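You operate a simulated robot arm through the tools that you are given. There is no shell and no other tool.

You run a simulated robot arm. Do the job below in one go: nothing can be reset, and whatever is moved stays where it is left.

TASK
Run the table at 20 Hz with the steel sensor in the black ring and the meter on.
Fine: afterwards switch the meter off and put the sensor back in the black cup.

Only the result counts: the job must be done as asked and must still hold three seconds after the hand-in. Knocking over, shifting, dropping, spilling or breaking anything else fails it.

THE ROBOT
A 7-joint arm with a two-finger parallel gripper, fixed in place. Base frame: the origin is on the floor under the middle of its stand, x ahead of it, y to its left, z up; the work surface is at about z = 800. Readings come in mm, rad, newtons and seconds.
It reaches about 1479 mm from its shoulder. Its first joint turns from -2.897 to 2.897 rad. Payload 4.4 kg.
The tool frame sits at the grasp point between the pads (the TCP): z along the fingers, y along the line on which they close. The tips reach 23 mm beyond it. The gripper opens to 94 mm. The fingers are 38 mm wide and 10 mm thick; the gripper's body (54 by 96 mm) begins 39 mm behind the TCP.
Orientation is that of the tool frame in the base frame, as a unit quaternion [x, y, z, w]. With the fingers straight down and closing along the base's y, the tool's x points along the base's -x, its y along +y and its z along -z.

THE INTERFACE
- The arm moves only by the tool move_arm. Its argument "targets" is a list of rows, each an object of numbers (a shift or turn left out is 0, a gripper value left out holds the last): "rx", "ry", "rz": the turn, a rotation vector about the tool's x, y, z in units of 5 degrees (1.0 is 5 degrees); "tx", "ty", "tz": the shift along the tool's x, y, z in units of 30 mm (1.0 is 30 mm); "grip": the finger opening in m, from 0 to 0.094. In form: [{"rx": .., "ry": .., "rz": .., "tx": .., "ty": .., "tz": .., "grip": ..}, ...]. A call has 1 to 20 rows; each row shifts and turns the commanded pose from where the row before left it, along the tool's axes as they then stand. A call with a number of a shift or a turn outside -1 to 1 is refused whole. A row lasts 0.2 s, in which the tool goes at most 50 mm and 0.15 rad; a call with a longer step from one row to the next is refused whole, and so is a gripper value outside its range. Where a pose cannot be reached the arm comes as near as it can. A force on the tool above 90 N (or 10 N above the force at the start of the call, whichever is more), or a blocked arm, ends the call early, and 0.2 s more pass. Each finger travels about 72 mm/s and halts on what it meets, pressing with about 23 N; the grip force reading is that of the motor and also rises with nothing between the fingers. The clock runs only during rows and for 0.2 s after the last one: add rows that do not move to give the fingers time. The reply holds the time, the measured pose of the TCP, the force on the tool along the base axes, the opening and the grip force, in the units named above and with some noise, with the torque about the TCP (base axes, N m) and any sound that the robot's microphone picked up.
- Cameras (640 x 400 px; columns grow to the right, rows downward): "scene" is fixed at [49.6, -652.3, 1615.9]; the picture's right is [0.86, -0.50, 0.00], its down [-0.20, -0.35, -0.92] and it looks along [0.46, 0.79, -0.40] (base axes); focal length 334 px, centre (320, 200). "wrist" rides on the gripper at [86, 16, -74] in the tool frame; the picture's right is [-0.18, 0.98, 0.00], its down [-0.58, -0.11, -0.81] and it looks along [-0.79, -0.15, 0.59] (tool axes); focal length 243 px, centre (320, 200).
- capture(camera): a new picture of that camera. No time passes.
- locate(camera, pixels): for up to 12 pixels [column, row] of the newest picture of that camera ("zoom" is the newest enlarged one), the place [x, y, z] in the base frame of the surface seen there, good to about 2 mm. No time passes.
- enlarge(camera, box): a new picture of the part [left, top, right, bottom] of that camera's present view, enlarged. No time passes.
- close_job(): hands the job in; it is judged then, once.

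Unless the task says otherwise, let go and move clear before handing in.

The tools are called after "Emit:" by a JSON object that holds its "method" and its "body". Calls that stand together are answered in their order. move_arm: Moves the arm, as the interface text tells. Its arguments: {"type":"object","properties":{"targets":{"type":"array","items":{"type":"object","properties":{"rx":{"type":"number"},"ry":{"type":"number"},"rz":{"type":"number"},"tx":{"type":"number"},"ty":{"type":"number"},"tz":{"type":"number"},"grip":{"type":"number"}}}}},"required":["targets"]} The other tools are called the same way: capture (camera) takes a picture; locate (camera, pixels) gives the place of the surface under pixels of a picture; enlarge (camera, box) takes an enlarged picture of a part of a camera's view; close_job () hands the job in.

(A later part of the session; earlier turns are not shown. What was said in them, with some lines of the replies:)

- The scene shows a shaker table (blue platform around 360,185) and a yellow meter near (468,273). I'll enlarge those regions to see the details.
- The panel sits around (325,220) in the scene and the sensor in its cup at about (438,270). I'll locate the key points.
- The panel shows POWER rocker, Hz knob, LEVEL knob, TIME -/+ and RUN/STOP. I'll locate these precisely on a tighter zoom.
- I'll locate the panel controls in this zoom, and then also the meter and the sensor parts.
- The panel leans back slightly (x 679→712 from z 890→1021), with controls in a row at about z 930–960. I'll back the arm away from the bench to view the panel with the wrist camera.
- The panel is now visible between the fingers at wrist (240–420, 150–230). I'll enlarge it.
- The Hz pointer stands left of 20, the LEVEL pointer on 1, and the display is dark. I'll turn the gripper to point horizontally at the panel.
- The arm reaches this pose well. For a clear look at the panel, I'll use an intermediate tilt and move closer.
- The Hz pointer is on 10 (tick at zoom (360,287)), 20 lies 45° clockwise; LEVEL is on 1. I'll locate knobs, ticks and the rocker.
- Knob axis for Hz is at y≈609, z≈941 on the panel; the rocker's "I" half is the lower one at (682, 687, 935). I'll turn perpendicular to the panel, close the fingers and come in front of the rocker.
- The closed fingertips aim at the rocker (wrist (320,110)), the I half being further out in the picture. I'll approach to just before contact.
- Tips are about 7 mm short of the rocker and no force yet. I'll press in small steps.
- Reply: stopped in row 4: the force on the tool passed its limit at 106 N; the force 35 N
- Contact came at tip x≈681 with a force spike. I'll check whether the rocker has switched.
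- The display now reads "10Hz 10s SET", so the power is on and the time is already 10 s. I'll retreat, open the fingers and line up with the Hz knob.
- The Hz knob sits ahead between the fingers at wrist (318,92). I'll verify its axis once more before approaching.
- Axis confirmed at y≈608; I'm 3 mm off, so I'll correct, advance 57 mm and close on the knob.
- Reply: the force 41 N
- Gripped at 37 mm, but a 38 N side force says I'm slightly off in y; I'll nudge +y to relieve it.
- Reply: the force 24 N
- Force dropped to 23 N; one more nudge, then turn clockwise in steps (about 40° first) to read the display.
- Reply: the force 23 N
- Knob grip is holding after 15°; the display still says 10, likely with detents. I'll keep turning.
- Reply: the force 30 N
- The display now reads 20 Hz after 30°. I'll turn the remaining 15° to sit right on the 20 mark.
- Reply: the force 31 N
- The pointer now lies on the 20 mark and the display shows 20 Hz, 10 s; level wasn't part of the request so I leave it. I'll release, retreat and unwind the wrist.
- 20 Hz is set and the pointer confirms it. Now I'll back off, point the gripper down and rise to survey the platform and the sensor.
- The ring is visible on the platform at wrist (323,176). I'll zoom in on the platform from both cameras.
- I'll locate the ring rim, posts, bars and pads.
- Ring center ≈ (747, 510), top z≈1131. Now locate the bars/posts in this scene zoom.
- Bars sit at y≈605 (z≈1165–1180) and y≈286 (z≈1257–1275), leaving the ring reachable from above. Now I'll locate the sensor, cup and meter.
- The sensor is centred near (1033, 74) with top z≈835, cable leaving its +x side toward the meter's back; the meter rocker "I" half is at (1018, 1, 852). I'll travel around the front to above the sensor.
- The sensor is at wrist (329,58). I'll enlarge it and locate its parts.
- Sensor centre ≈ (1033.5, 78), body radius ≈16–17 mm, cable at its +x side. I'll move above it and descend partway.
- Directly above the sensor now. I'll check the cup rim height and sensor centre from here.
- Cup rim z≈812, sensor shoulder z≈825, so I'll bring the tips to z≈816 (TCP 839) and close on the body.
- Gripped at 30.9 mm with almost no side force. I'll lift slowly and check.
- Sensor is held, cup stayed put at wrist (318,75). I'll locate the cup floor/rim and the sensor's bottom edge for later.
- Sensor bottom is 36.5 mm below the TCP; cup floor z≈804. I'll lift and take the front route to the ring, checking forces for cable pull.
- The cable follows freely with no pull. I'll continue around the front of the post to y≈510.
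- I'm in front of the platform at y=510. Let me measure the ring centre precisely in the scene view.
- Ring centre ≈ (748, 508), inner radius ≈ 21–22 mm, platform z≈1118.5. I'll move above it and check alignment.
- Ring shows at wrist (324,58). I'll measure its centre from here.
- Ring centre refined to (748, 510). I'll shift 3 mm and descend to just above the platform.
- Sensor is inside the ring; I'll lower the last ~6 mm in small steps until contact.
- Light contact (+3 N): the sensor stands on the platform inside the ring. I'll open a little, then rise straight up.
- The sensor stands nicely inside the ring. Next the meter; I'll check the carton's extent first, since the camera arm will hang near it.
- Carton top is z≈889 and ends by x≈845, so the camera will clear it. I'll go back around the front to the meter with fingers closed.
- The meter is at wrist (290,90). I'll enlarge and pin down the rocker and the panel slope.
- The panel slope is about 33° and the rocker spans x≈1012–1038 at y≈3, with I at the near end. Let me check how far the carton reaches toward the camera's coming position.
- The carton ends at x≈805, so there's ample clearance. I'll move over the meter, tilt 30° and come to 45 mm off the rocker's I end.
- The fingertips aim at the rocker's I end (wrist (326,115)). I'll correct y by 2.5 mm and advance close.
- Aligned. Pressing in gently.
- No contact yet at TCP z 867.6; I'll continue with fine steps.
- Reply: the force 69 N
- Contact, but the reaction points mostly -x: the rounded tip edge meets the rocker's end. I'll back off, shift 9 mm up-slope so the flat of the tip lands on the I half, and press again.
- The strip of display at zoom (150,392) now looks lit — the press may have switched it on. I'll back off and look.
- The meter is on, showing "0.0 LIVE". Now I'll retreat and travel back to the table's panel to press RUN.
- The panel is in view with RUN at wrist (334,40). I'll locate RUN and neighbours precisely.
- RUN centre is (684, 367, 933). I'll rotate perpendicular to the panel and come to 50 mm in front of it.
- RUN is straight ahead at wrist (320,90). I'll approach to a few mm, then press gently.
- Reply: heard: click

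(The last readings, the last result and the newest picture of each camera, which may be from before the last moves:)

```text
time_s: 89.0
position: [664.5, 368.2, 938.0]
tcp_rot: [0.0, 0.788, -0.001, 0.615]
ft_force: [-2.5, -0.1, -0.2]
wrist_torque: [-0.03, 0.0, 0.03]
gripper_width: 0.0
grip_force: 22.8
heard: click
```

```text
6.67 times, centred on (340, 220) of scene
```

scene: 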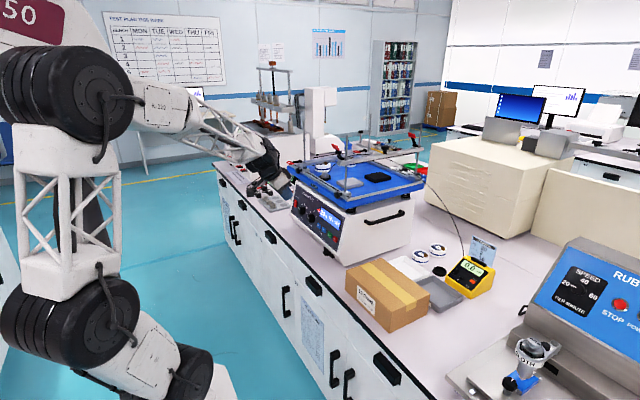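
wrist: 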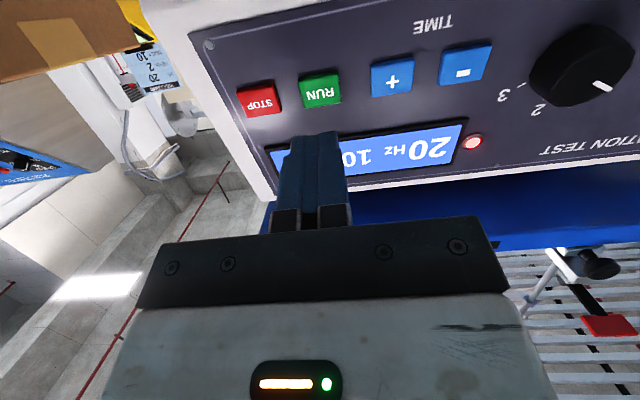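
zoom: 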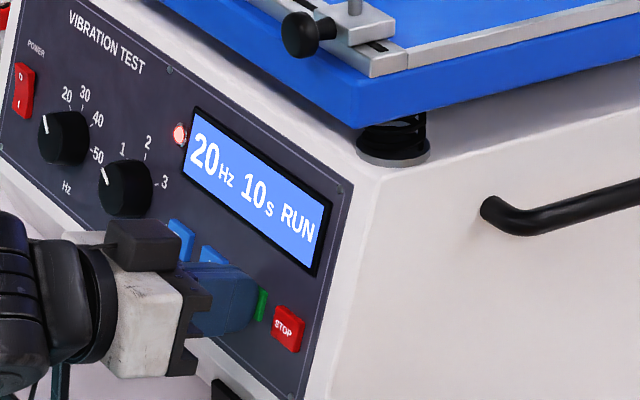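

Click heard and the display reads "20Hz 10s RUN". I'll pull back and watch the run.

Emit:
{"method": "move_arm", "body": {"targets": [{"tz": -0.3}, {"tz": -0.8}, {"tz": -0.9}, {}, {}]}}

Emit:
{"method": "enlarge", "body": {"camera": "scene", "box": [285, 130, 365, 215]}}

Emit:
{"method": "enlarge", "body": {"camera": "scene", "box": [420, 230, 500, 300]}}

Emit:
{"method": "enlarge", "body": {"camera": "scene", "box": [310, 190, 370, 250]}}

```text
time_s: 90.2
position: [606.3, 367.1, 952.6]
tcp_rot: [-0.001, 0.788, 0.0, 0.616]
ft_force: [1.0, -0.7, 0.1]
wrist_torque: [-0.03, 0.01, 0.04]
gripper_width: 0.0
grip_force: 22.6
```

```text
4.71 times, centred on (325, 172) of scene
```

zoom: 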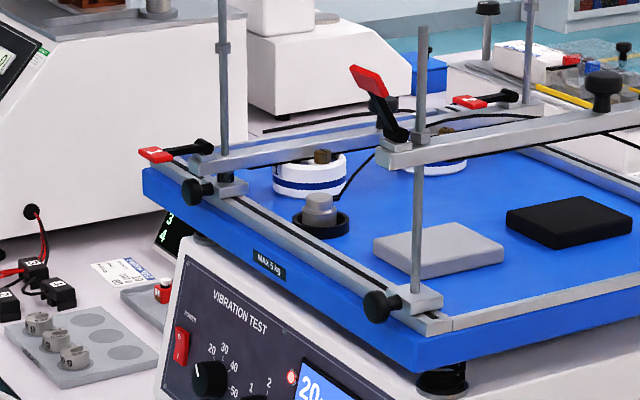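

```text
5.71 times, centred on (460, 265) of scene
```

zoom: 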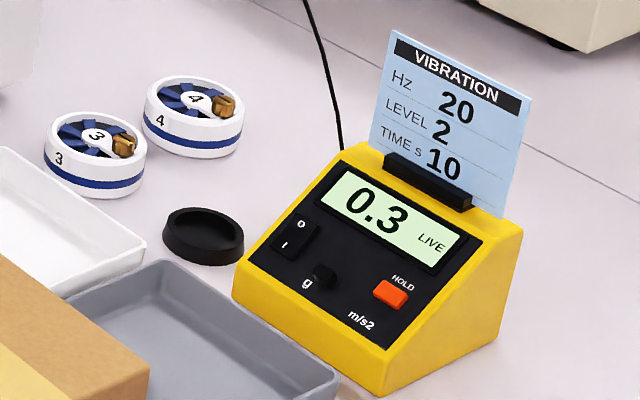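

```text
6.67 times, centred on (340, 220) of scene
```

zoom: 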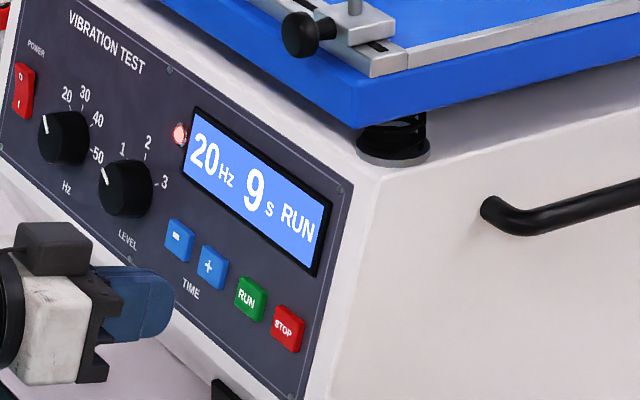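

Running: 9 s left, and the meter reads 0.3 live. While it runs I'll back off and turn the gripper down in the open space in front.

Emit:
{"method": "move_arm", "body": {"targets": [{"tz": -0.9}, {"tz": -0.9}, {"tz": -0.9}, {"ry": 1}, {"ry": 1}, {"ry": 1}, {"ry": 1}, {"ry": 1}, {"ry": 1}, {"ry": 1}, {"ry": 1}, {"ry": 1}, {"ry": 1}, {"ry": 1}, {"ry": 1}, {"ry": 1}, {"ry": 1}, {"ry": 1}, {"ry": 0.2}]}}

Emit:
{"method": "enlarge", "body": {"camera": "scene", "box": [285, 150, 365, 240]}}

Emit:
{"method": "move_arm", "body": {"targets": [{}, {}, {}, {}, {}, {}, {}, {}, {}, {}, {}, {}, {}, {}, {}, {}, {}, {}, {}, {}]}}

Emit:
{"method": "enlarge", "body": {"camera": "scene", "box": [285, 150, 365, 240]}}

```text
time_s: 94.2
position: [527.4, 367.7, 972.2]
tcp_rot: [0.0, 1.0, -0.001, 0.0]
ft_force: [0.3, -0.6, -0.1]
wrist_torque: [-0.01, 0.0, -0.02]
gripper_width: 0.1
grip_force: 22.7
```

```text
4.44 times, centred on (325, 195) of scene
```

zoom: 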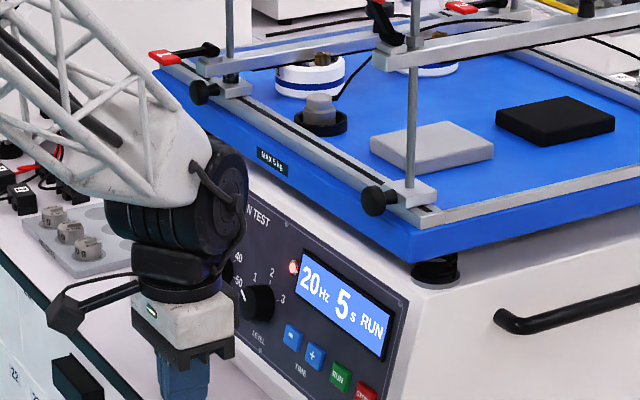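

```text
time_s: 98.4
position: [528.0, 368.1, 972.1]
tcp_rot: [0.0, 1.0, -0.001, 0.0]
ft_force: [0.3, -0.3, -0.5]
wrist_torque: [0.0, -0.03, 0.01]
gripper_width: 0.2
grip_force: 23.2
```

```text
4.44 times, centred on (325, 195) of scene
```

zoom: 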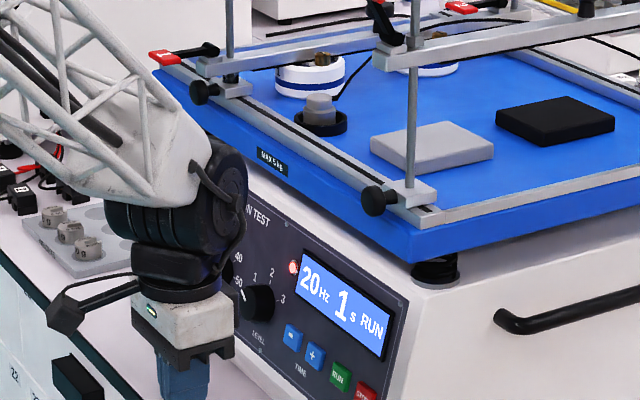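

One second left. I'll wait for the run to finish.

Emit:
{"method": "move_arm", "body": {"targets": [{}, {}, {}, {}, {}, {}, {}, {}, {}, {}, {}, {}]}}

Emit:
{"method": "enlarge", "body": {"camera": "scene", "box": [285, 150, 365, 240]}}

Emit:
{"method": "enlarge", "body": {"camera": "scene", "box": [420, 230, 500, 300]}}

```text
time_s: 101.0
position: [528.0, 367.5, 972.2]
tcp_rot: [0.001, 1.0, -0.001, 0.0]
ft_force: [1.0, -0.8, 0.2]
wrist_torque: [0.0, -0.01, -0.02]
gripper_width: 0.0
grip_force: 23.0
```

```text
4.44 times, centred on (325, 195) of scene
```

zoom: 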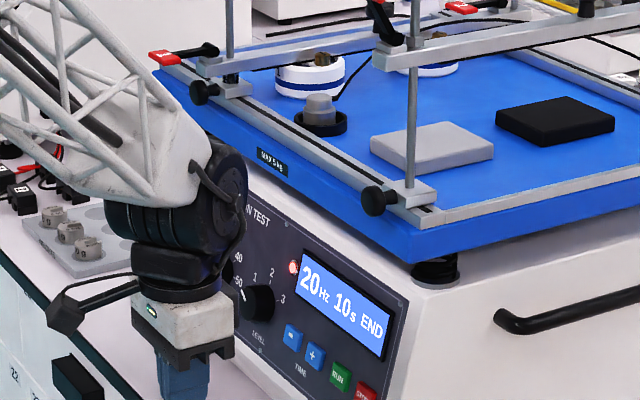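

```text
5.71 times, centred on (460, 265) of scene
```

zoom: 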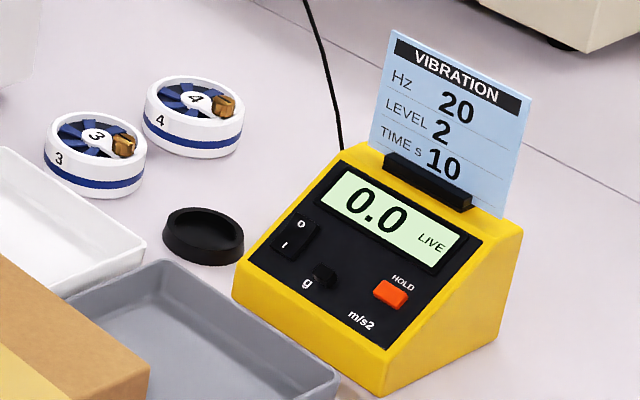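

The run finished: "20Hz 10s END", meter back to 0.0. Now I'll go to the meter to switch it off first.

Emit:
{"method": "move_arm", "body": {"targets": [{"tz": -1}, {"tz": -1}, {"tz": -1}, {"tz": -1}, {"tz": -1}, {"tz": -1}, {"ty": -1}, {"ty": -1}, {"ty": -1}, {"ty": -1}, {"ty": -1}, {"ty": -1}, {"ty": -1}, {"ty": -1}, {"ty": -1}, {"ty": -1}, {"ty": -1}, {"ty": -1}, {"ty": -0.1}]}}

Emit:
{"method": "move_arm", "body": {"targets": [{"tx": -1}, {"tx": -1}, {"tx": -1}, {"tx": -1}, {"tx": -1}, {"tx": -1}, {"tx": -1}, {"tx": -1}, {"tx": -1}, {"tx": -1}, {"tx": -1}, {"tx": -1}, {"tx": -1}, {"tx": -1}, {"tx": -1}, {}]}}

Emit:
{"method": "enlarge", "body": {"camera": "wrist", "box": [240, 30, 360, 150]}}

```text
time_s: 105.0
position: [527.5, 4.7, 1152.3]
tcp_rot: [0.001, 1.0, 0.0, 0.0]
ft_force: [0.8, -0.5, 0.3]
wrist_torque: [0.0, -0.01, 0.0]
gripper_width: 0.0
grip_force: 22.5
```

```text
time_s: 108.4
position: [977.5, 6.6, 1152.6]
tcp_rot: [0.0, 1.0, -0.001, 0.0]
ft_force: [0.7, -0.2, -0.3]
wrist_torque: [-0.01, 0.02, 0.02]
gripper_width: 0.0
grip_force: 22.9
```

```text
3.33 times, centred on (300, 90) of wrist
```

zoom: 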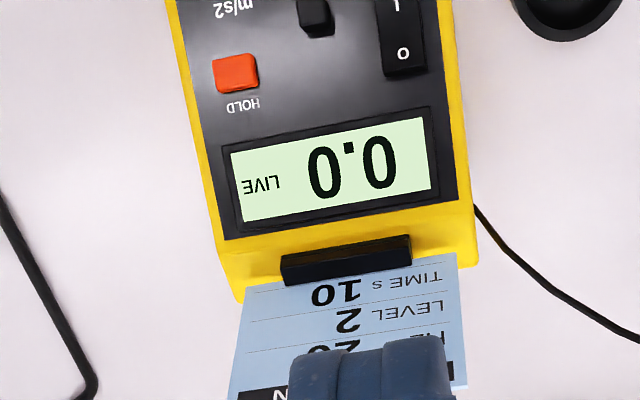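

Emit:
{"method": "enlarge", "body": {"camera": "wrist", "box": [280, 0, 360, 80]}}

```text
5.00 times, centred on (320, 40) of wrist
```

zoom: 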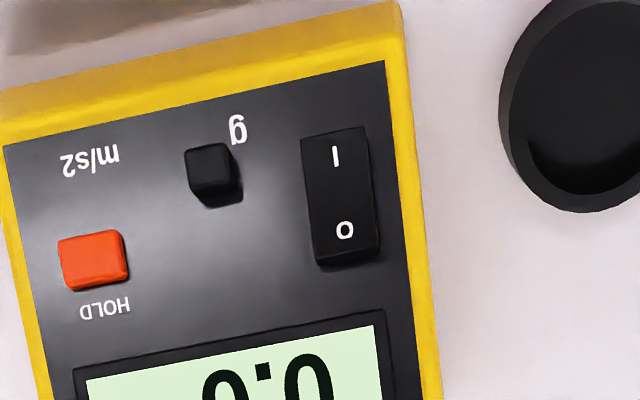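

Emit:
{"method": "locate", "body": {"camera": "zoom", "pixels": [[336, 158], [345, 230], [318, 252], [375, 245], [345, 248], [320, 265], [280, 260], [290, 140], [350, 290], [360, 130], [340, 190], [310, 140]]}}

```text
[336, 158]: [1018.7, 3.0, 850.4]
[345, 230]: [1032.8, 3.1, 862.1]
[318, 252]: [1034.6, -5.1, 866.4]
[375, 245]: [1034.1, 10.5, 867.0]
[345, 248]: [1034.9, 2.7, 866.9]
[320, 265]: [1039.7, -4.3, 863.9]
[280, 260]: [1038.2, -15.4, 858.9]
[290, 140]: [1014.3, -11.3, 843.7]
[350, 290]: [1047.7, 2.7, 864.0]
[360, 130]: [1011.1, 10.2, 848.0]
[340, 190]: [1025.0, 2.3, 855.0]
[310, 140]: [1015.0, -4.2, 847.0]
```

The raised O end is at (1034.8, 2.8, 866.8). I'll descend, tilt 30° and come 45 mm off it.

Emit:
{"method": "move_arm", "body": {"targets": [{"tx": -0.44, "ty": -0.06, "tz": 0.9}, {"tx": -0.44, "ty": -0.06, "tz": 0.9}, {"tz": 0.95}, {"tz": 0.95}, {"tz": 0.95}, {"tz": 0.9}, {"tz": 0.87}, {"ry": -1}, {"ry": -1}, {"ry": -1}, {"ry": -1}, {"ry": -1}, {"ry": -1}, {"tx": 0.533, "tz": 0.924}, {}]}}

Emit:
{"method": "capture", "body": {"camera": "wrist"}}

Emit:
{"method": "enlarge", "body": {"camera": "scene", "box": [430, 220, 510, 300]}}

```text
time_s: 111.6
position: [1004.5, 0.8, 927.7]
tcp_rot: [-0.001, 0.966, 0.0, 0.258]
ft_force: [0.3, -0.7, -0.1]
wrist_torque: [0.03, -0.01, -0.03]
gripper_width: 0.0
grip_force: 23.2
```

```text
taken
```

wrist: 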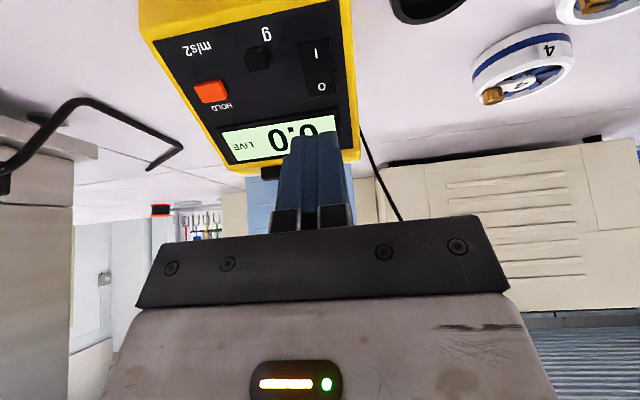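

```text
5.00 times, centred on (470, 260) of scene
```

zoom: 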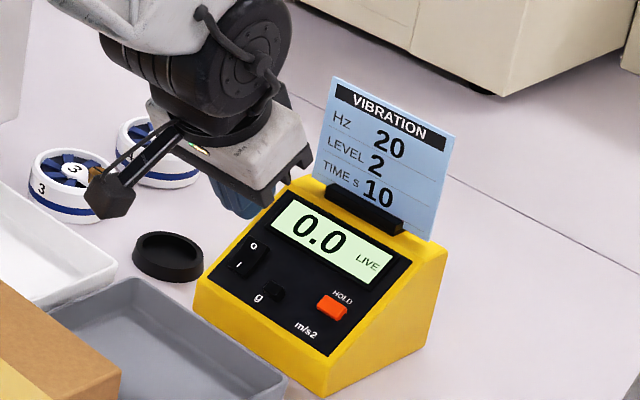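

Good alignment with the O half ahead. I'll correct y by 2 mm and advance to just short of contact.

Emit:
{"method": "move_arm", "body": {"targets": [{"ty": 0.07, "tz": 0.6}, {"tz": 0.5}, {"tz": 0.15}, {}]}}

Emit:
{"method": "enlarge", "body": {"camera": "wrist", "box": [220, 60, 420, 200]}}

Emit:
{"method": "enlarge", "body": {"camera": "scene", "box": [440, 240, 500, 300]}}

```text
time_s: 112.6
position: [1023.0, 2.7, 894.8]
tcp_rot: [0.0, 0.966, -0.001, 0.26]
ft_force: [0.6, -0.3, -0.4]
wrist_torque: [-0.01, -0.01, -0.02]
gripper_width: 0.1
grip_force: 23.2
```

```text
2.86 times, centred on (320, 130) of wrist
```

zoom: 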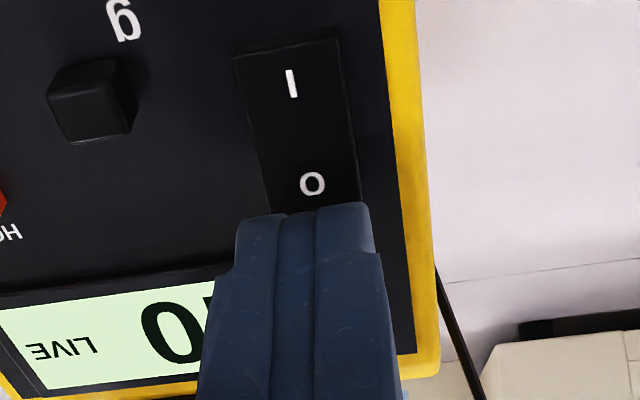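

```text
6.67 times, centred on (470, 270) of scene
```

zoom: 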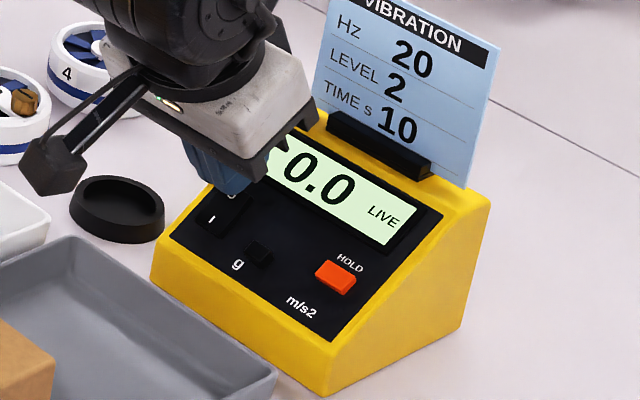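

Tip lies over the O end. Pressing in fine steps.

Emit:
{"method": "move_arm", "body": {"targets": [{"tz": 0.1}, {"tz": 0.06}, {"tz": 0.04}, {"tz": 0.04}]}}

Emit:
{"method": "enlarge", "body": {"camera": "scene", "box": [440, 240, 500, 300]}}

```text
time_s: 113.6
position: [1026.9, 3.9, 889.3]
tcp_rot: [0.0, 0.966, -0.001, 0.259]
ft_force: [-0.3, -0.5, -0.7]
wrist_torque: [0.0, 0.01, 0.03]
gripper_width: 0.1
grip_force: 23.2
```

```text
6.67 times, centred on (470, 270) of scene
```

zoom: 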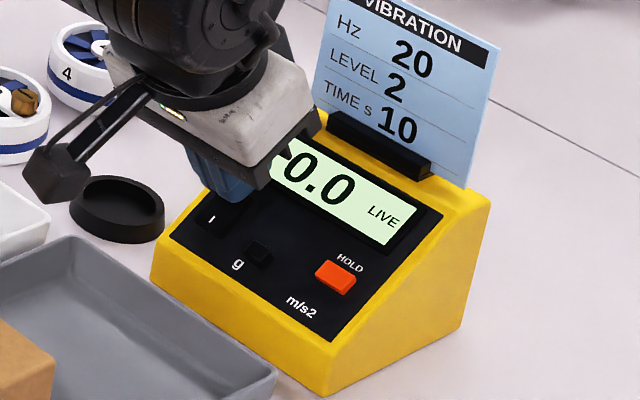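

Emit:
{"method": "move_arm", "body": {"targets": [{"tz": 0.04}, {"tz": 0.03}, {"tz": 0.03}]}}

Emit:
{"method": "enlarge", "body": {"camera": "scene", "box": [440, 240, 500, 300]}}

```text
time_s: 114.4
position: [1027.2, 3.7, 885.4]
tcp_rot: [0.0, 0.966, -0.001, 0.258]
ft_force: [0.1, 0.6, 0.2]
wrist_torque: [0.03, 0.0, 0.03]
gripper_width: 0.1
grip_force: 23.3
```

```text
6.67 times, centred on (470, 270) of scene
```

zoom: 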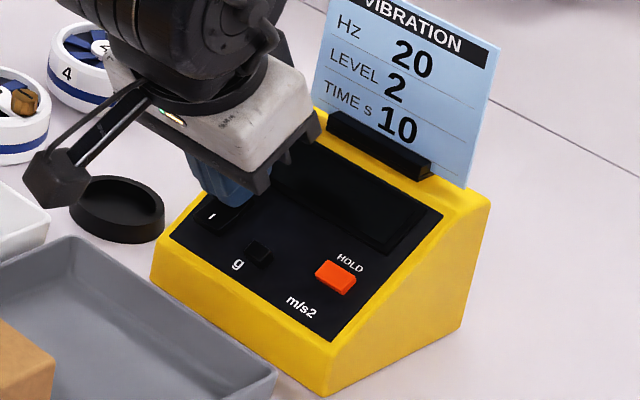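

The display went dark: the meter is off. I'll withdraw and verify.

Emit:
{"method": "move_arm", "body": {"targets": [{"tz": -0.4}, {"tz": -0.9}, {"tz": -0.9}, {"tz": -0.9}, {"tz": -0.9}]}}

Emit:
{"method": "enlarge", "body": {"camera": "scene", "box": [420, 230, 500, 300]}}

Emit:
{"method": "capture", "body": {"camera": "wrist"}}

```text
time_s: 115.6
position: [966.1, 2.4, 989.7]
tcp_rot: [0.0, 0.966, -0.001, 0.258]
ft_force: [0.1, -0.2, -0.7]
wrist_torque: [0.03, -0.03, 0.0]
gripper_width: 0.1
grip_force: 23.2
```

```text
5.71 times, centred on (460, 265) of scene
```

zoom: 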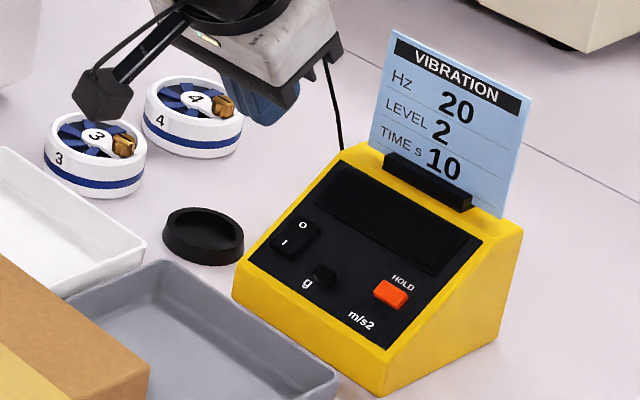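

```text
taken
```

wrist: 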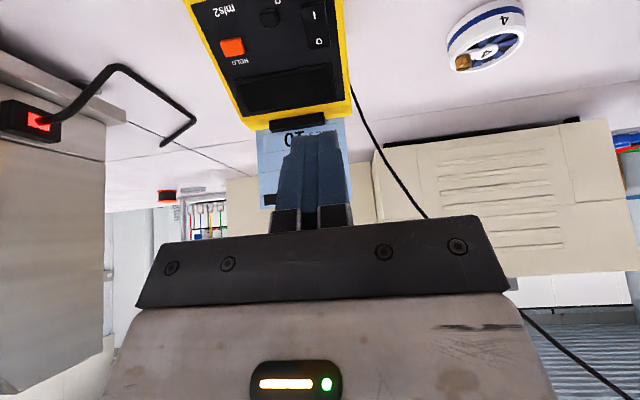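

Meter is off and in place. Next I'll head back to the ring to fetch the sensor: retreat, straighten the gripper, and go around the front.

Emit:
{"method": "move_arm", "body": {"targets": [{"tx": -0.556, "tz": -0.962}, {"tx": -0.556, "tz": -0.962}, {"tx": -0.556, "tz": -0.962}, {"tx": 0.958, "tz": -0.842}, {"tx": 0.958, "tz": -0.842}, {"tx": 0.958, "tz": -0.842}, {"tx": 0.958, "tz": -0.842}, {"tx": 0.958, "tz": -0.842}, {"tx": 0.958, "tz": -0.842}, {"tx": 0.958, "tz": -0.842}, {"tx": 0.958, "tz": -0.842}, {"tx": 0.958, "tz": -0.842}, {"tx": 0.958, "tz": -0.842}, {"tx": 0.958, "tz": -0.842}]}}

Emit:
{"method": "move_arm", "body": {"targets": [{"ry": 1}, {"ry": 1}, {"ry": 1}, {"ry": 1}, {"ry": 1}, {"ry": 1}, {"tz": -1}, {"tz": -1}, {"tz": -1}, {"ty": 1}, {"ty": 1}, {"ty": 1}, {"ty": 1}, {"ty": 1}, {"ty": 1}, {"ty": 1}, {"ty": 1}]}}

Emit:
{"method": "move_arm", "body": {"targets": [{"ty": 1, "grip": 0.046}, {"ty": 1}, {"ty": 1}, {"ty": 1}, {"ty": 1}, {"ty": 1}, {"ty": 1}, {"ty": 1}, {"ty": 0.9}, {}]}}

Emit:
{"method": "capture", "body": {"camera": "wrist"}}

Emit:
{"method": "capture", "body": {"camera": "scene"}}

```text
time_s: 118.6
position: [555.0, 3.5, 1173.1]
tcp_rot: [-0.001, 0.966, 0.0, 0.26]
ft_force: [-0.6, 1.3, 0.6]
wrist_torque: [-0.02, -0.01, 0.01]
gripper_width: 0.0
grip_force: 23.1
```

```text
time_s: 122.2
position: [553.1, 242.5, 1264.7]
tcp_rot: [0.0, 1.0, -0.001, 0.0]
ft_force: [0.5, 0.7, -1.0]
wrist_torque: [0.0, -0.02, -0.01]
gripper_width: 0.0
grip_force: 23.1
```

```text
time_s: 124.4
position: [556.5, 512.7, 1262.4]
tcp_rot: [0.001, 1.0, -0.001, 0.0]
ft_force: [-0.6, 0.6, -0.5]
wrist_torque: [0.0, -0.01, -0.01]
gripper_width: 46.1
grip_force: 0.0
```

```text
taken
```

wrist: 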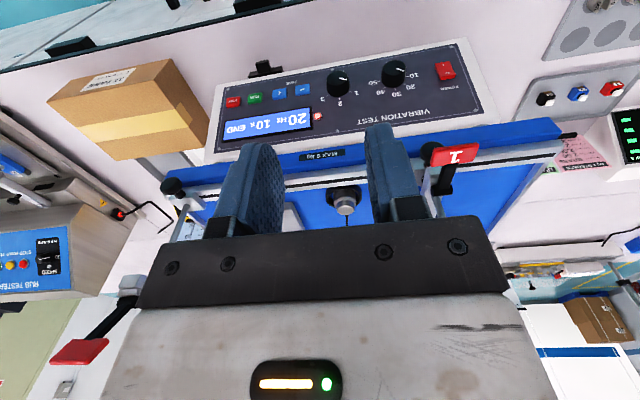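

```text
taken
```

scene: 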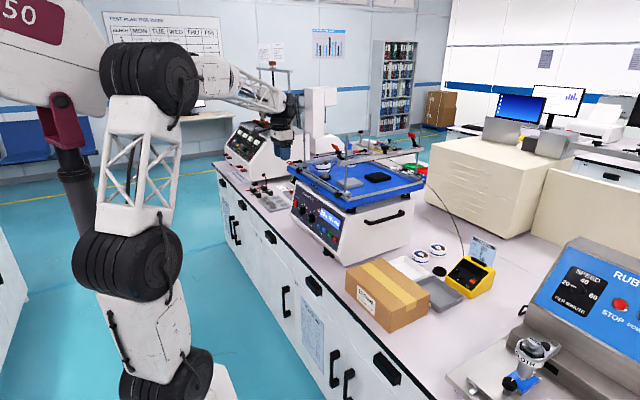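

The sensor is visible at wrist (344,200). I'll move forward above it at a safe height.

Emit:
{"method": "move_arm", "body": {"targets": [{"tx": -0.91}, {"tx": -0.91}, {"tx": -0.91}, {"tx": -0.91}, {"tx": -0.91}, {"tx": -0.91}, {"tx": -0.91, "ty": -0.07}, {}]}}

Emit:
{"method": "enlarge", "body": {"camera": "wrist", "box": [270, 10, 380, 110]}}

```text
time_s: 126.2
position: [745.7, 508.4, 1262.6]
tcp_rot: [0.0, 1.0, -0.001, 0.0]
ft_force: [-0.8, -0.5, 1.1]
wrist_torque: [0.0, 0.04, -0.01]
gripper_width: 46.0
grip_force: 0.1
```

```text
4.00 times, centred on (325, 60) of wrist
```

zoom: 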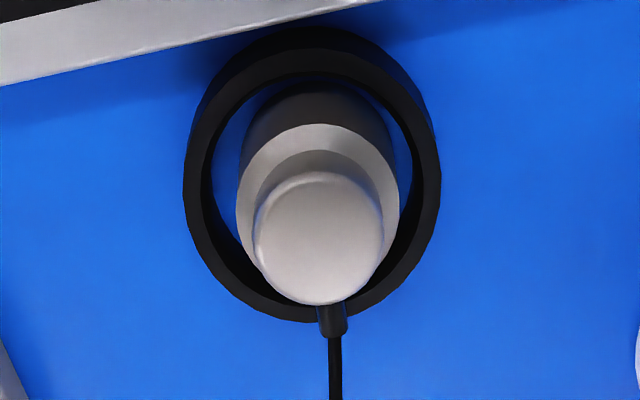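

Emit:
{"method": "locate", "body": {"camera": "zoom", "pixels": [[318, 240], [258, 240], [380, 235], [318, 180], [318, 298], [318, 130], [240, 200], [395, 200], [192, 190], [432, 180], [320, 315], [332, 330]]}}

```text
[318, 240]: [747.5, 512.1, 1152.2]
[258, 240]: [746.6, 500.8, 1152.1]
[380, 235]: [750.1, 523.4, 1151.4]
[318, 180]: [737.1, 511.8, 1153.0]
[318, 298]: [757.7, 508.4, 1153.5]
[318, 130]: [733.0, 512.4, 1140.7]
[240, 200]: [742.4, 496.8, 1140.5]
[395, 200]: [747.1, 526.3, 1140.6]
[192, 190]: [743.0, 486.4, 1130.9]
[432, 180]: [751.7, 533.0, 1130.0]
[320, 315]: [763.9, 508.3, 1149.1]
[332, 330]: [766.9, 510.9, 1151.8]
```

The sensor is unchanged at (748, 511), ring in place. I'll descend to the same grasp height and close.

Emit:
{"method": "move_arm", "body": {"targets": [{"tx": -0.07, "ty": 0.09, "tz": 0.8}, {"tz": 0.9}, {"tz": 0.8}, {"tz": 0.6}, {"tz": 0.3}, {"tz": 0.12}, {}, {"grip": 0.0}, {}, {}]}}

Emit:
{"method": "capture", "body": {"camera": "wrist"}}

Emit:
{"method": "enlarge", "body": {"camera": "scene", "box": [300, 145, 360, 195]}}

```text
time_s: 128.4
position: [748.8, 512.2, 1158.8]
tcp_rot: [0.0, 1.0, -0.001, 0.0]
ft_force: [0.6, 0.6, 0.3]
wrist_torque: [0.0, 0.0, -0.01]
gripper_width: 30.8
grip_force: 23.0
```

```text
taken
```

wrist: 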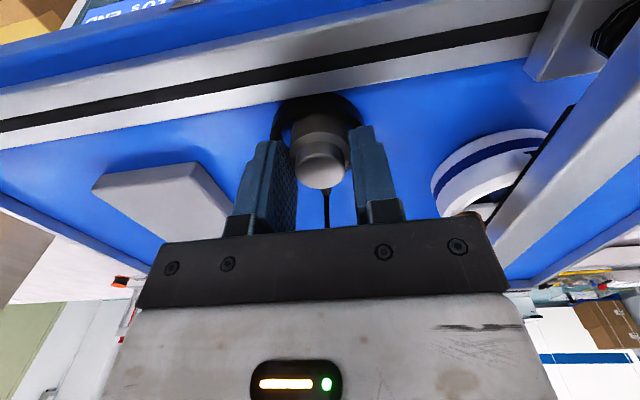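

```text
8.00 times, centred on (330, 170) of scene
```

zoom: 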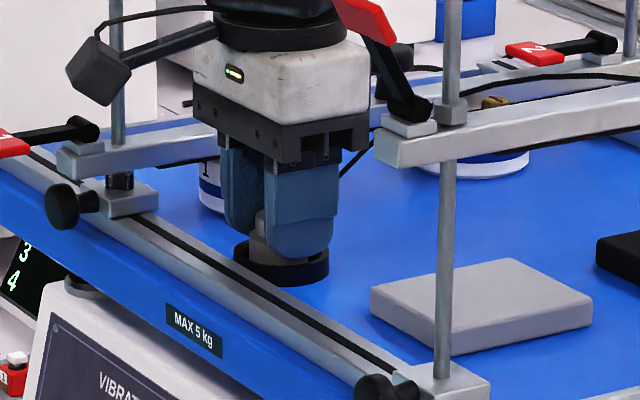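

Gripped, but 2–3 mm higher than before (only ~5 mm of body overlap). I'll reopen, lower 2 mm and regrip.

Emit:
{"method": "move_arm", "body": {"targets": [{"grip": 0.042}, {}, {"tz": 0.07}, {}, {"grip": 0.0}, {}, {}]}}

```text
time_s: 130.0
position: [748.5, 510.9, 1154.3]
tcp_rot: [0.0, 1.0, -0.001, 0.001]
ft_force: [0.4, -0.2, 0.7]
wrist_torque: [-0.01, 0.02, 0.03]
gripper_width: 30.7
grip_force: 23.5
```

Regripped with negligible force. I'll lift slowly and check that the ring stays.

Emit:
{"method": "move_arm", "body": {"targets": [{"tz": -0.15}, {"tz": -0.3}, {"tz": -0.5}, {"tz": -0.8}, {"tz": -0.9}, {"tz": -0.9}, {}]}}

Emit:
{"method": "capture", "body": {"camera": "wrist"}}

Emit:
{"method": "enlarge", "body": {"camera": "scene", "box": [300, 130, 360, 195]}}

```text
time_s: 131.6
position: [747.8, 512.1, 1262.6]
tcp_rot: [0.0, 1.0, 0.0, 0.0]
ft_force: [-0.4, 0.0, -0.9]
wrist_torque: [-0.02, 0.0, 0.01]
gripper_width: 30.7
grip_force: 23.2
```

```text
taken
```

wrist: 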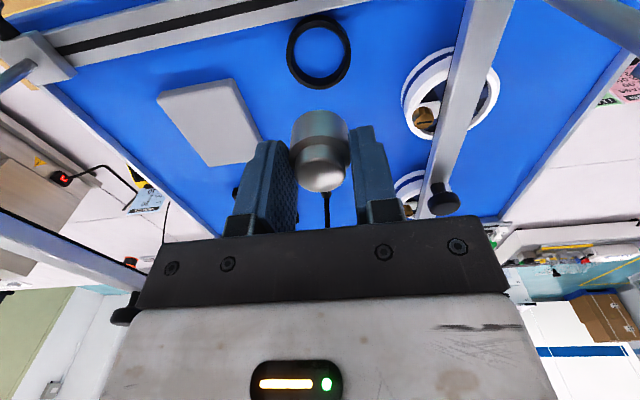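

```text
6.15 times, centred on (330, 162) of scene
```

zoom: 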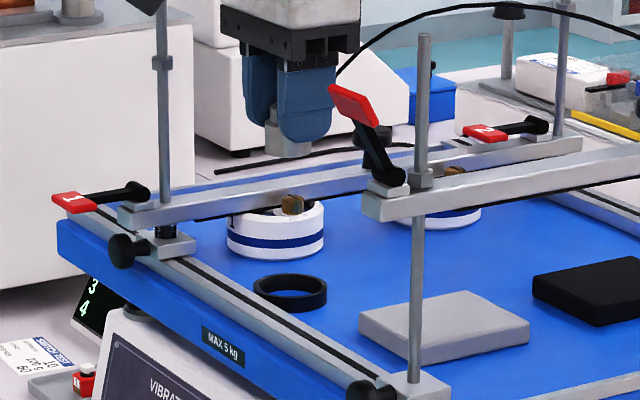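

Sensor held and the ring stayed in place. I'll retrace the front route back toward the cup.

Emit:
{"method": "locate", "body": {"camera": "wrist", "pixels": [[320, 178], [320, 113], [300, 130], [340, 130], [318, 90], [318, 18]]}}

Emit:
{"method": "move_arm", "body": {"targets": [{"tx": 0.92}, {"tx": 0.92}, {"tx": 0.92}, {"tx": 0.92}, {"tx": 0.92}, {"tx": 0.92}, {"tx": 0.92}, {"ty": -0.96}, {"ty": -0.96}, {"ty": -0.96}, {"ty": -0.96}, {"ty": -0.96}, {"ty": -0.96}, {"ty": -0.96}, {"ty": -0.96}, {"ty": -0.96}, {"ty": -0.96}, {"ty": -0.96}]}}

Emit:
{"method": "move_arm", "body": {"targets": [{"ty": -0.96}, {"ty": -0.96}, {"ty": -0.96}, {"ty": -0.96}, {"tx": -1}, {"tx": -1}, {"tx": -1}, {"tx": -1}, {"tx": -1, "tz": 0.4}, {"tx": -1, "tz": 0.4}, {"tx": -1, "tz": 0.4}, {"tx": -1, "tz": 0.4}, {"tx": -1, "tz": 0.4}, {"tx": -1, "tz": 0.4}, {"tx": -1, "tz": 0.4}, {"tx": -1, "tz": 0.4}, {}]}}

Emit:
{"method": "capture", "body": {"camera": "scene"}}

Emit:
{"method": "capture", "body": {"camera": "wrist"}}

```text
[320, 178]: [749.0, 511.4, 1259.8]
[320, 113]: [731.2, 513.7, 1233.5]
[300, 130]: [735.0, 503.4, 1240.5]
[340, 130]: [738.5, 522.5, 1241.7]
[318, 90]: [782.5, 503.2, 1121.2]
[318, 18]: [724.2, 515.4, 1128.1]
```

```text
time_s: 135.4
position: [554.1, 192.5, 1263.0]
tcp_rot: [0.0, 1.0, -0.001, 0.0]
ft_force: [0.9, 0.8, -1.2]
wrist_torque: [0.01, -0.02, -0.01]
gripper_width: 31.0
grip_force: 22.8
```

```text
time_s: 139.0
position: [916.2, 79.3, 1166.3]
tcp_rot: [0.0, 1.0, -0.001, 0.0]
ft_force: [-1.1, -0.5, -0.6]
wrist_torque: [-0.02, 0.03, -0.01]
gripper_width: 30.8
grip_force: 23.3
```

```text
taken
```

scene: 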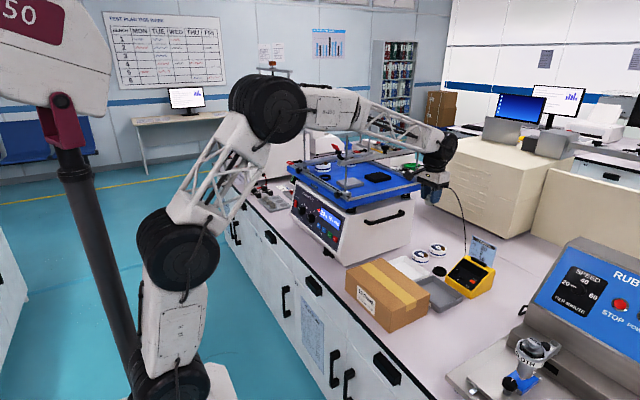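

```text
taken
```

wrist: 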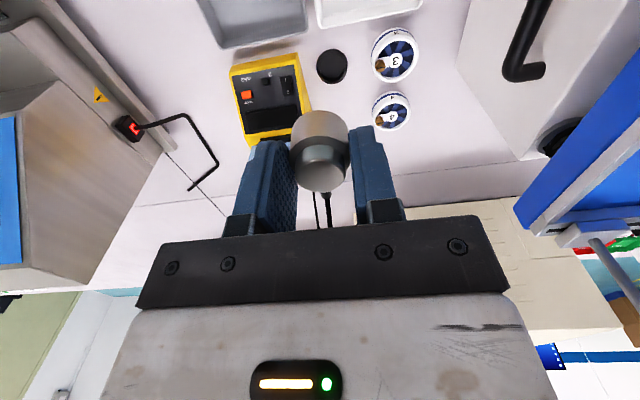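

Cup is visible at wrist (332,65), sensor firm in the grip. I'll move above the cup.

Emit:
{"method": "move_arm", "body": {"targets": [{"tx": -0.98, "tz": 0.6}, {"tx": -0.98, "tz": 0.6}, {"tx": -0.98, "tz": 0.6}, {"tx": -0.97, "tz": 0.6, "ty": -0.04}, {"tz": 0.9}, {"tz": 0.9}, {"tz": 0.9}, {"tz": 0.9}, {}]}}

Emit:
{"method": "capture", "body": {"camera": "wrist"}}

Emit:
{"method": "enlarge", "body": {"camera": "wrist", "box": [270, 0, 370, 90]}}

```text
time_s: 141.0
position: [1033.7, 77.3, 986.5]
tcp_rot: [0.0, 1.0, 0.0, 0.0]
ft_force: [0.2, -0.8, -0.9]
wrist_torque: [0.0, -0.02, -0.01]
gripper_width: 30.9
grip_force: 23.1
```

```text
taken
```

wrist: 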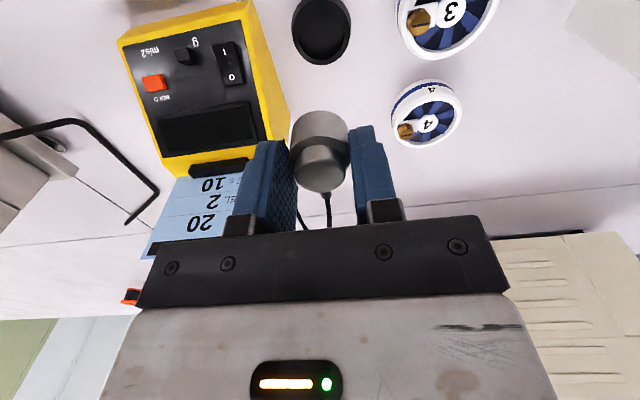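

```text
4.44 times, centred on (320, 45) of wrist
```

zoom: 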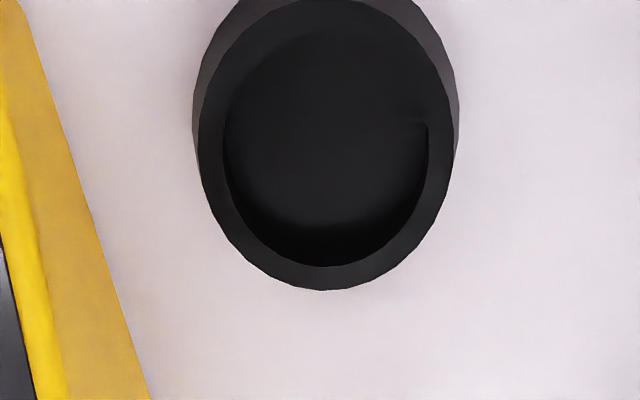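

Emit:
{"method": "locate", "body": {"camera": "zoom", "pixels": [[210, 160], [445, 150], [320, 278], [320, 15], [225, 60], [425, 55], [240, 240], [405, 235], [320, 140]]}}

```text
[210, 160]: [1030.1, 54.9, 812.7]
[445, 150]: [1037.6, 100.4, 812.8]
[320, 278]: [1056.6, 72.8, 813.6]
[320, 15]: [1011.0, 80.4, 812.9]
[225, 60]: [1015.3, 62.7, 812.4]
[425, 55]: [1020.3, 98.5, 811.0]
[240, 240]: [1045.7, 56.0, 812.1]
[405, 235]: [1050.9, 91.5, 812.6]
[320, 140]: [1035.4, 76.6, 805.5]
```

Cup centre is (1033.5, 77.2), exactly under the TCP. Descending to a few mm above the floor of the cup.

Emit:
{"method": "move_arm", "body": {"targets": [{"tz": 0.9}, {"tz": 0.9}, {"tz": 0.9}, {"tz": 0.8}, {"tz": 0.6}, {"tz": 0.35}, {"tz": 0.1}, {}]}}

Emit:
{"method": "enlarge", "body": {"camera": "scene", "box": [415, 220, 495, 290]}}

Emit:
{"method": "capture", "body": {"camera": "wrist"}}

```text
time_s: 142.8
position: [1031.6, 77.5, 848.8]
tcp_rot: [0.0, 1.0, -0.001, 0.001]
ft_force: [0.1, 0.6, -1.6]
wrist_torque: [0.03, 0.02, -0.02]
gripper_width: 30.9
grip_force: 23.2
```

```text
5.71 times, centred on (455, 255) of scene
```

zoom: 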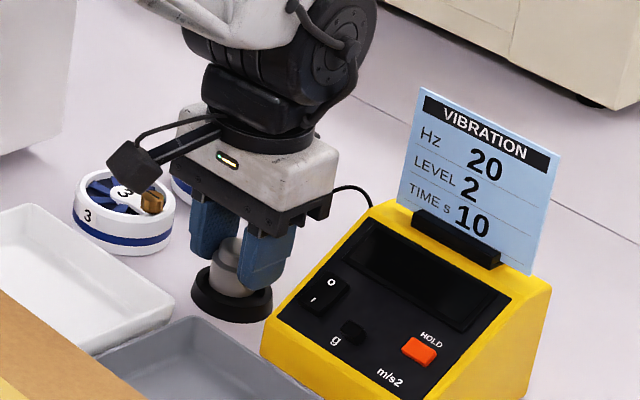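

```text
taken
```

wrist: 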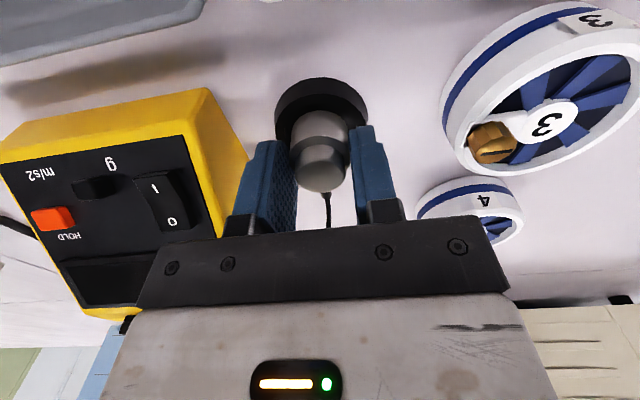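

The sensor is entering the cup, centred. I'll lower in small steps until contact.

Emit:
{"method": "move_arm", "body": {"targets": [{"tz": 0.06}, {"tz": 0.06}, {"tz": 0.05}, {}]}}

```text
time_s: 143.8
position: [1032.8, 78.6, 845.4]
tcp_rot: [0.0, 1.0, -0.001, 0.001]
ft_force: [0.2, 0.0, -1.8]
wrist_torque: [-0.01, 0.0, 0.01]
gripper_width: 31.1
grip_force: 22.8
```

Emit:
{"method": "move_arm", "body": {"targets": [{"tz": 0.05}, {"tz": 0.04}, {}]}}

```text
time_s: 144.6
position: [1032.1, 77.6, 842.4]
tcp_rot: [0.0, 1.0, 0.0, 0.0]
ft_force: [0.7, 0.3, -0.6]
wrist_torque: [0.02, 0.01, -0.01]
gripper_width: 30.9
grip_force: 22.7
```

Emit:
{"method": "move_arm", "body": {"targets": [{"tz": 0.04}, {"tz": 0.03}, {}]}}

```text
time_s: 145.4
position: [1031.9, 78.2, 839.7]
tcp_rot: [0.0, 1.0, -0.001, 0.0]
ft_force: [-0.4, 0.0, -0.7]
wrist_torque: [-0.01, -0.02, 0.02]
gripper_width: 31.1
grip_force: 23.2
```

Emit:
{"method": "move_arm", "body": {"targets": [{"tz": 0.03}, {}]}}

Emit:
{"method": "enlarge", "body": {"camera": "scene", "box": [425, 245, 465, 285]}}

```text
time_s: 146.0
position: [1033.4, 77.6, 838.5]
tcp_rot: [0.0, 1.0, 0.0, 0.0]
ft_force: [-0.1, 0.3, 0.3]
wrist_torque: [-0.03, 0.04, -0.02]
gripper_width: 31.0
grip_force: 23.2
```

```text
10.00 times, centred on (445, 265) of scene
```

zoom: 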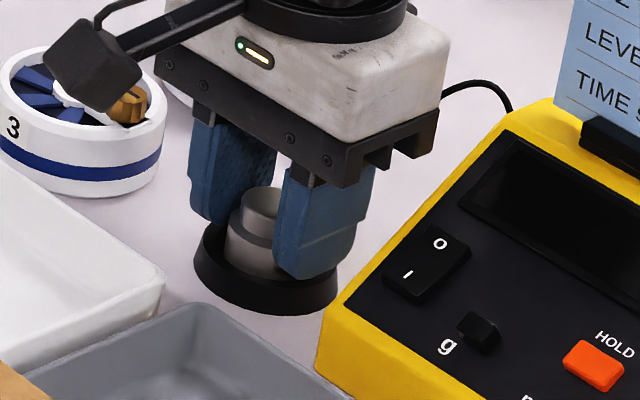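

Emit:
{"method": "move_arm", "body": {"targets": [{"tz": 0.03}, {}]}}

```text
time_s: 146.6
position: [1033.0, 77.4, 839.1]
tcp_rot: [0.0, 1.0, -0.001, 0.0]
ft_force: [0.2, -1.5, 7.3]
wrist_torque: [-0.06, 0.05, -0.01]
gripper_width: 31.0
grip_force: 22.9
```

Force rose to +7 N, so the sensor stands on the cup floor. I'll open gently and rise straight up.

Emit:
{"method": "move_arm", "body": {"targets": [{"grip": 0.042}, {}, {}, {"tz": -0.2}, {"tz": -0.4}, {"tz": -0.8}, {"tz": -0.9}, {"tz": -0.9}, {}]}}

Emit:
{"method": "capture", "body": {"camera": "wrist"}}

Emit:
{"method": "enlarge", "body": {"camera": "scene", "box": [415, 220, 495, 290]}}

```text
time_s: 148.6
position: [1032.2, 79.8, 935.2]
tcp_rot: [0.0, 1.0, -0.001, 0.0]
ft_force: [-0.4, -0.5, 0.5]
wrist_torque: [-0.01, -0.01, 0.01]
gripper_width: 41.9
grip_force: 0.0
```

```text
taken
```

wrist: 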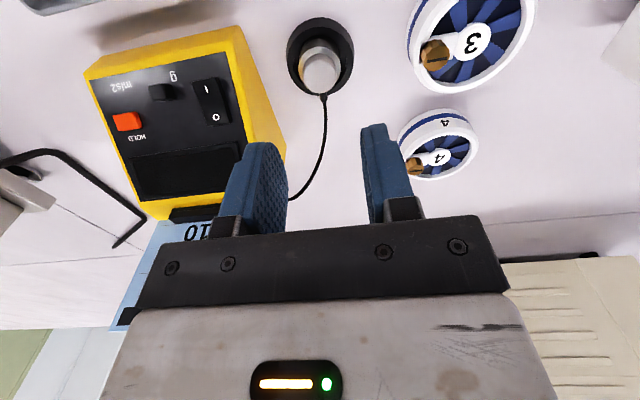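

```text
5.71 times, centred on (455, 255) of scene
```

zoom: 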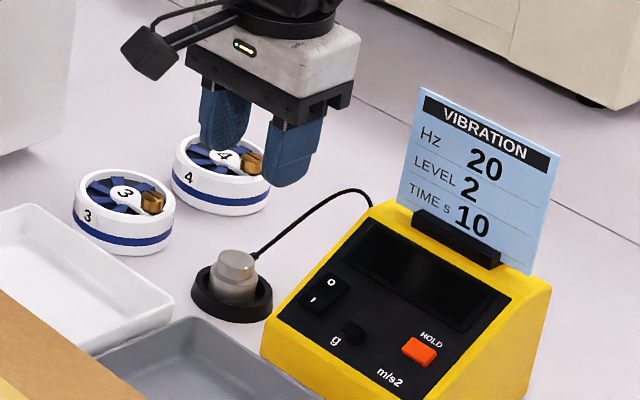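

The sensor is back in the cup upright, and the meter is dark. I'll verify its seat, then move clear.

Emit:
{"method": "locate", "body": {"camera": "wrist", "pixels": [[320, 72], [320, 50], [320, 95], [290, 60], [351, 55]]}}

Emit:
{"method": "move_arm", "body": {"targets": [{"tz": -1}, {"tz": -1}, {"tz": -1}, {"tz": -1}, {"tz": -1, "tx": 0.9}, {"tz": -1, "tx": 0.9}, {"tz": -1, "tx": 0.9}, {"tz": -1, "tx": 0.9}, {"tx": 0.95}, {"tx": 0.95}, {"tx": 0.95}, {"tx": 0.95}, {"tx": 0.95}, {"tx": 0.95}, {}]}}

Emit:
{"method": "capture", "body": {"camera": "scene"}}

Emit:
{"method": "enlarge", "body": {"camera": "scene", "box": [285, 140, 385, 240]}}

Emit:
{"method": "enlarge", "body": {"camera": "scene", "box": [340, 220, 510, 330]}}

```text
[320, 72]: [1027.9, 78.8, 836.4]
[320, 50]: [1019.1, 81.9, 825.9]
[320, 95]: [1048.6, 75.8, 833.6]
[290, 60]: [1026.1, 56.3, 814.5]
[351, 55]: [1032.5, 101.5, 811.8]
```

```text
time_s: 151.8
position: [752.9, 79.5, 1174.3]
tcp_rot: [0.0, 1.0, -0.001, -0.001]
ft_force: [0.3, -0.9, -0.4]
wrist_torque: [-0.03, -0.02, 0.0]
gripper_width: 42.1
grip_force: 0.0
```

```text
taken
```

scene: 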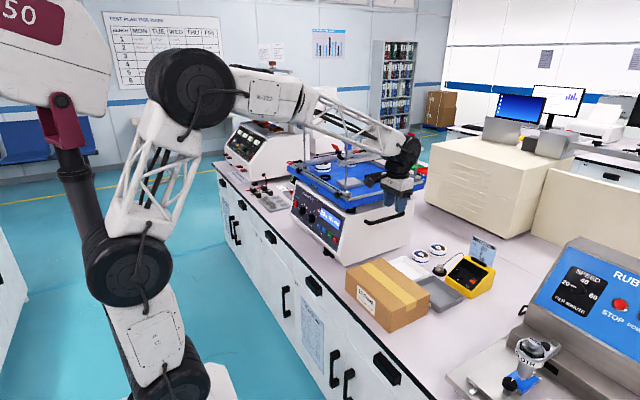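

```text
4.00 times, centred on (335, 190) of scene
```

zoom: 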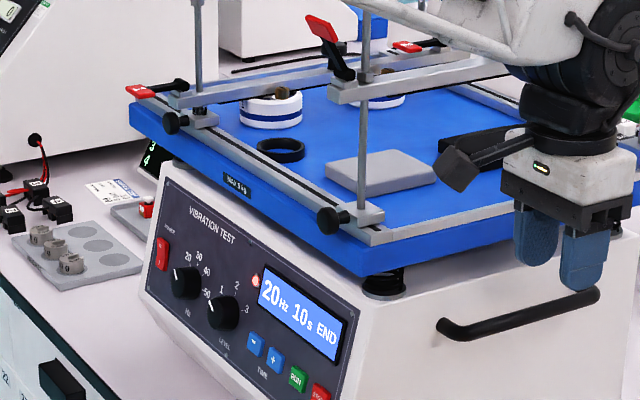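

```text
3.64 times, centred on (425, 275) of scene
```

zoom: 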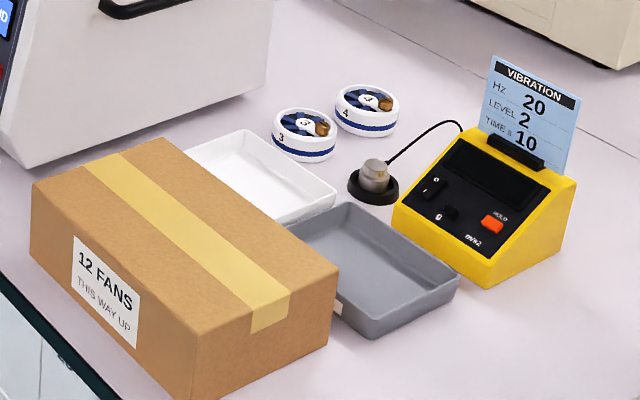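

The latest pictures show the table at "20Hz 10s END". The sensor is upright in the black cup (scene zoom (374,178)), the meter is dark with its switch off, and the ring, pads and trays are where they were. The arm is clear, so I'm handing in.

Emit:
{"method": "close_job", "body": {}}

```text
The job is handed in.
```

The table ran its full 10 s at 20 Hz with the steel sensor in the black ring and the meter on. The meter read 0.3 early in the run and 0.0 once it ended, and the table's display now shows "20Hz 10s END".

Afterwards I switched the meter off and stood the sensor back in the black cup. In the last pictures nothing else looked shifted, and the arm was clear when I handed in.

- **Level:** the card on the meter says level 2. You only asked for 20 Hz, so I left the level knob at 1. The time was already 10 s, as on the card.
- **Table power:** the table was off at the start. I turned it on for the run and left it on, since you didn't ask for it to be switched off.
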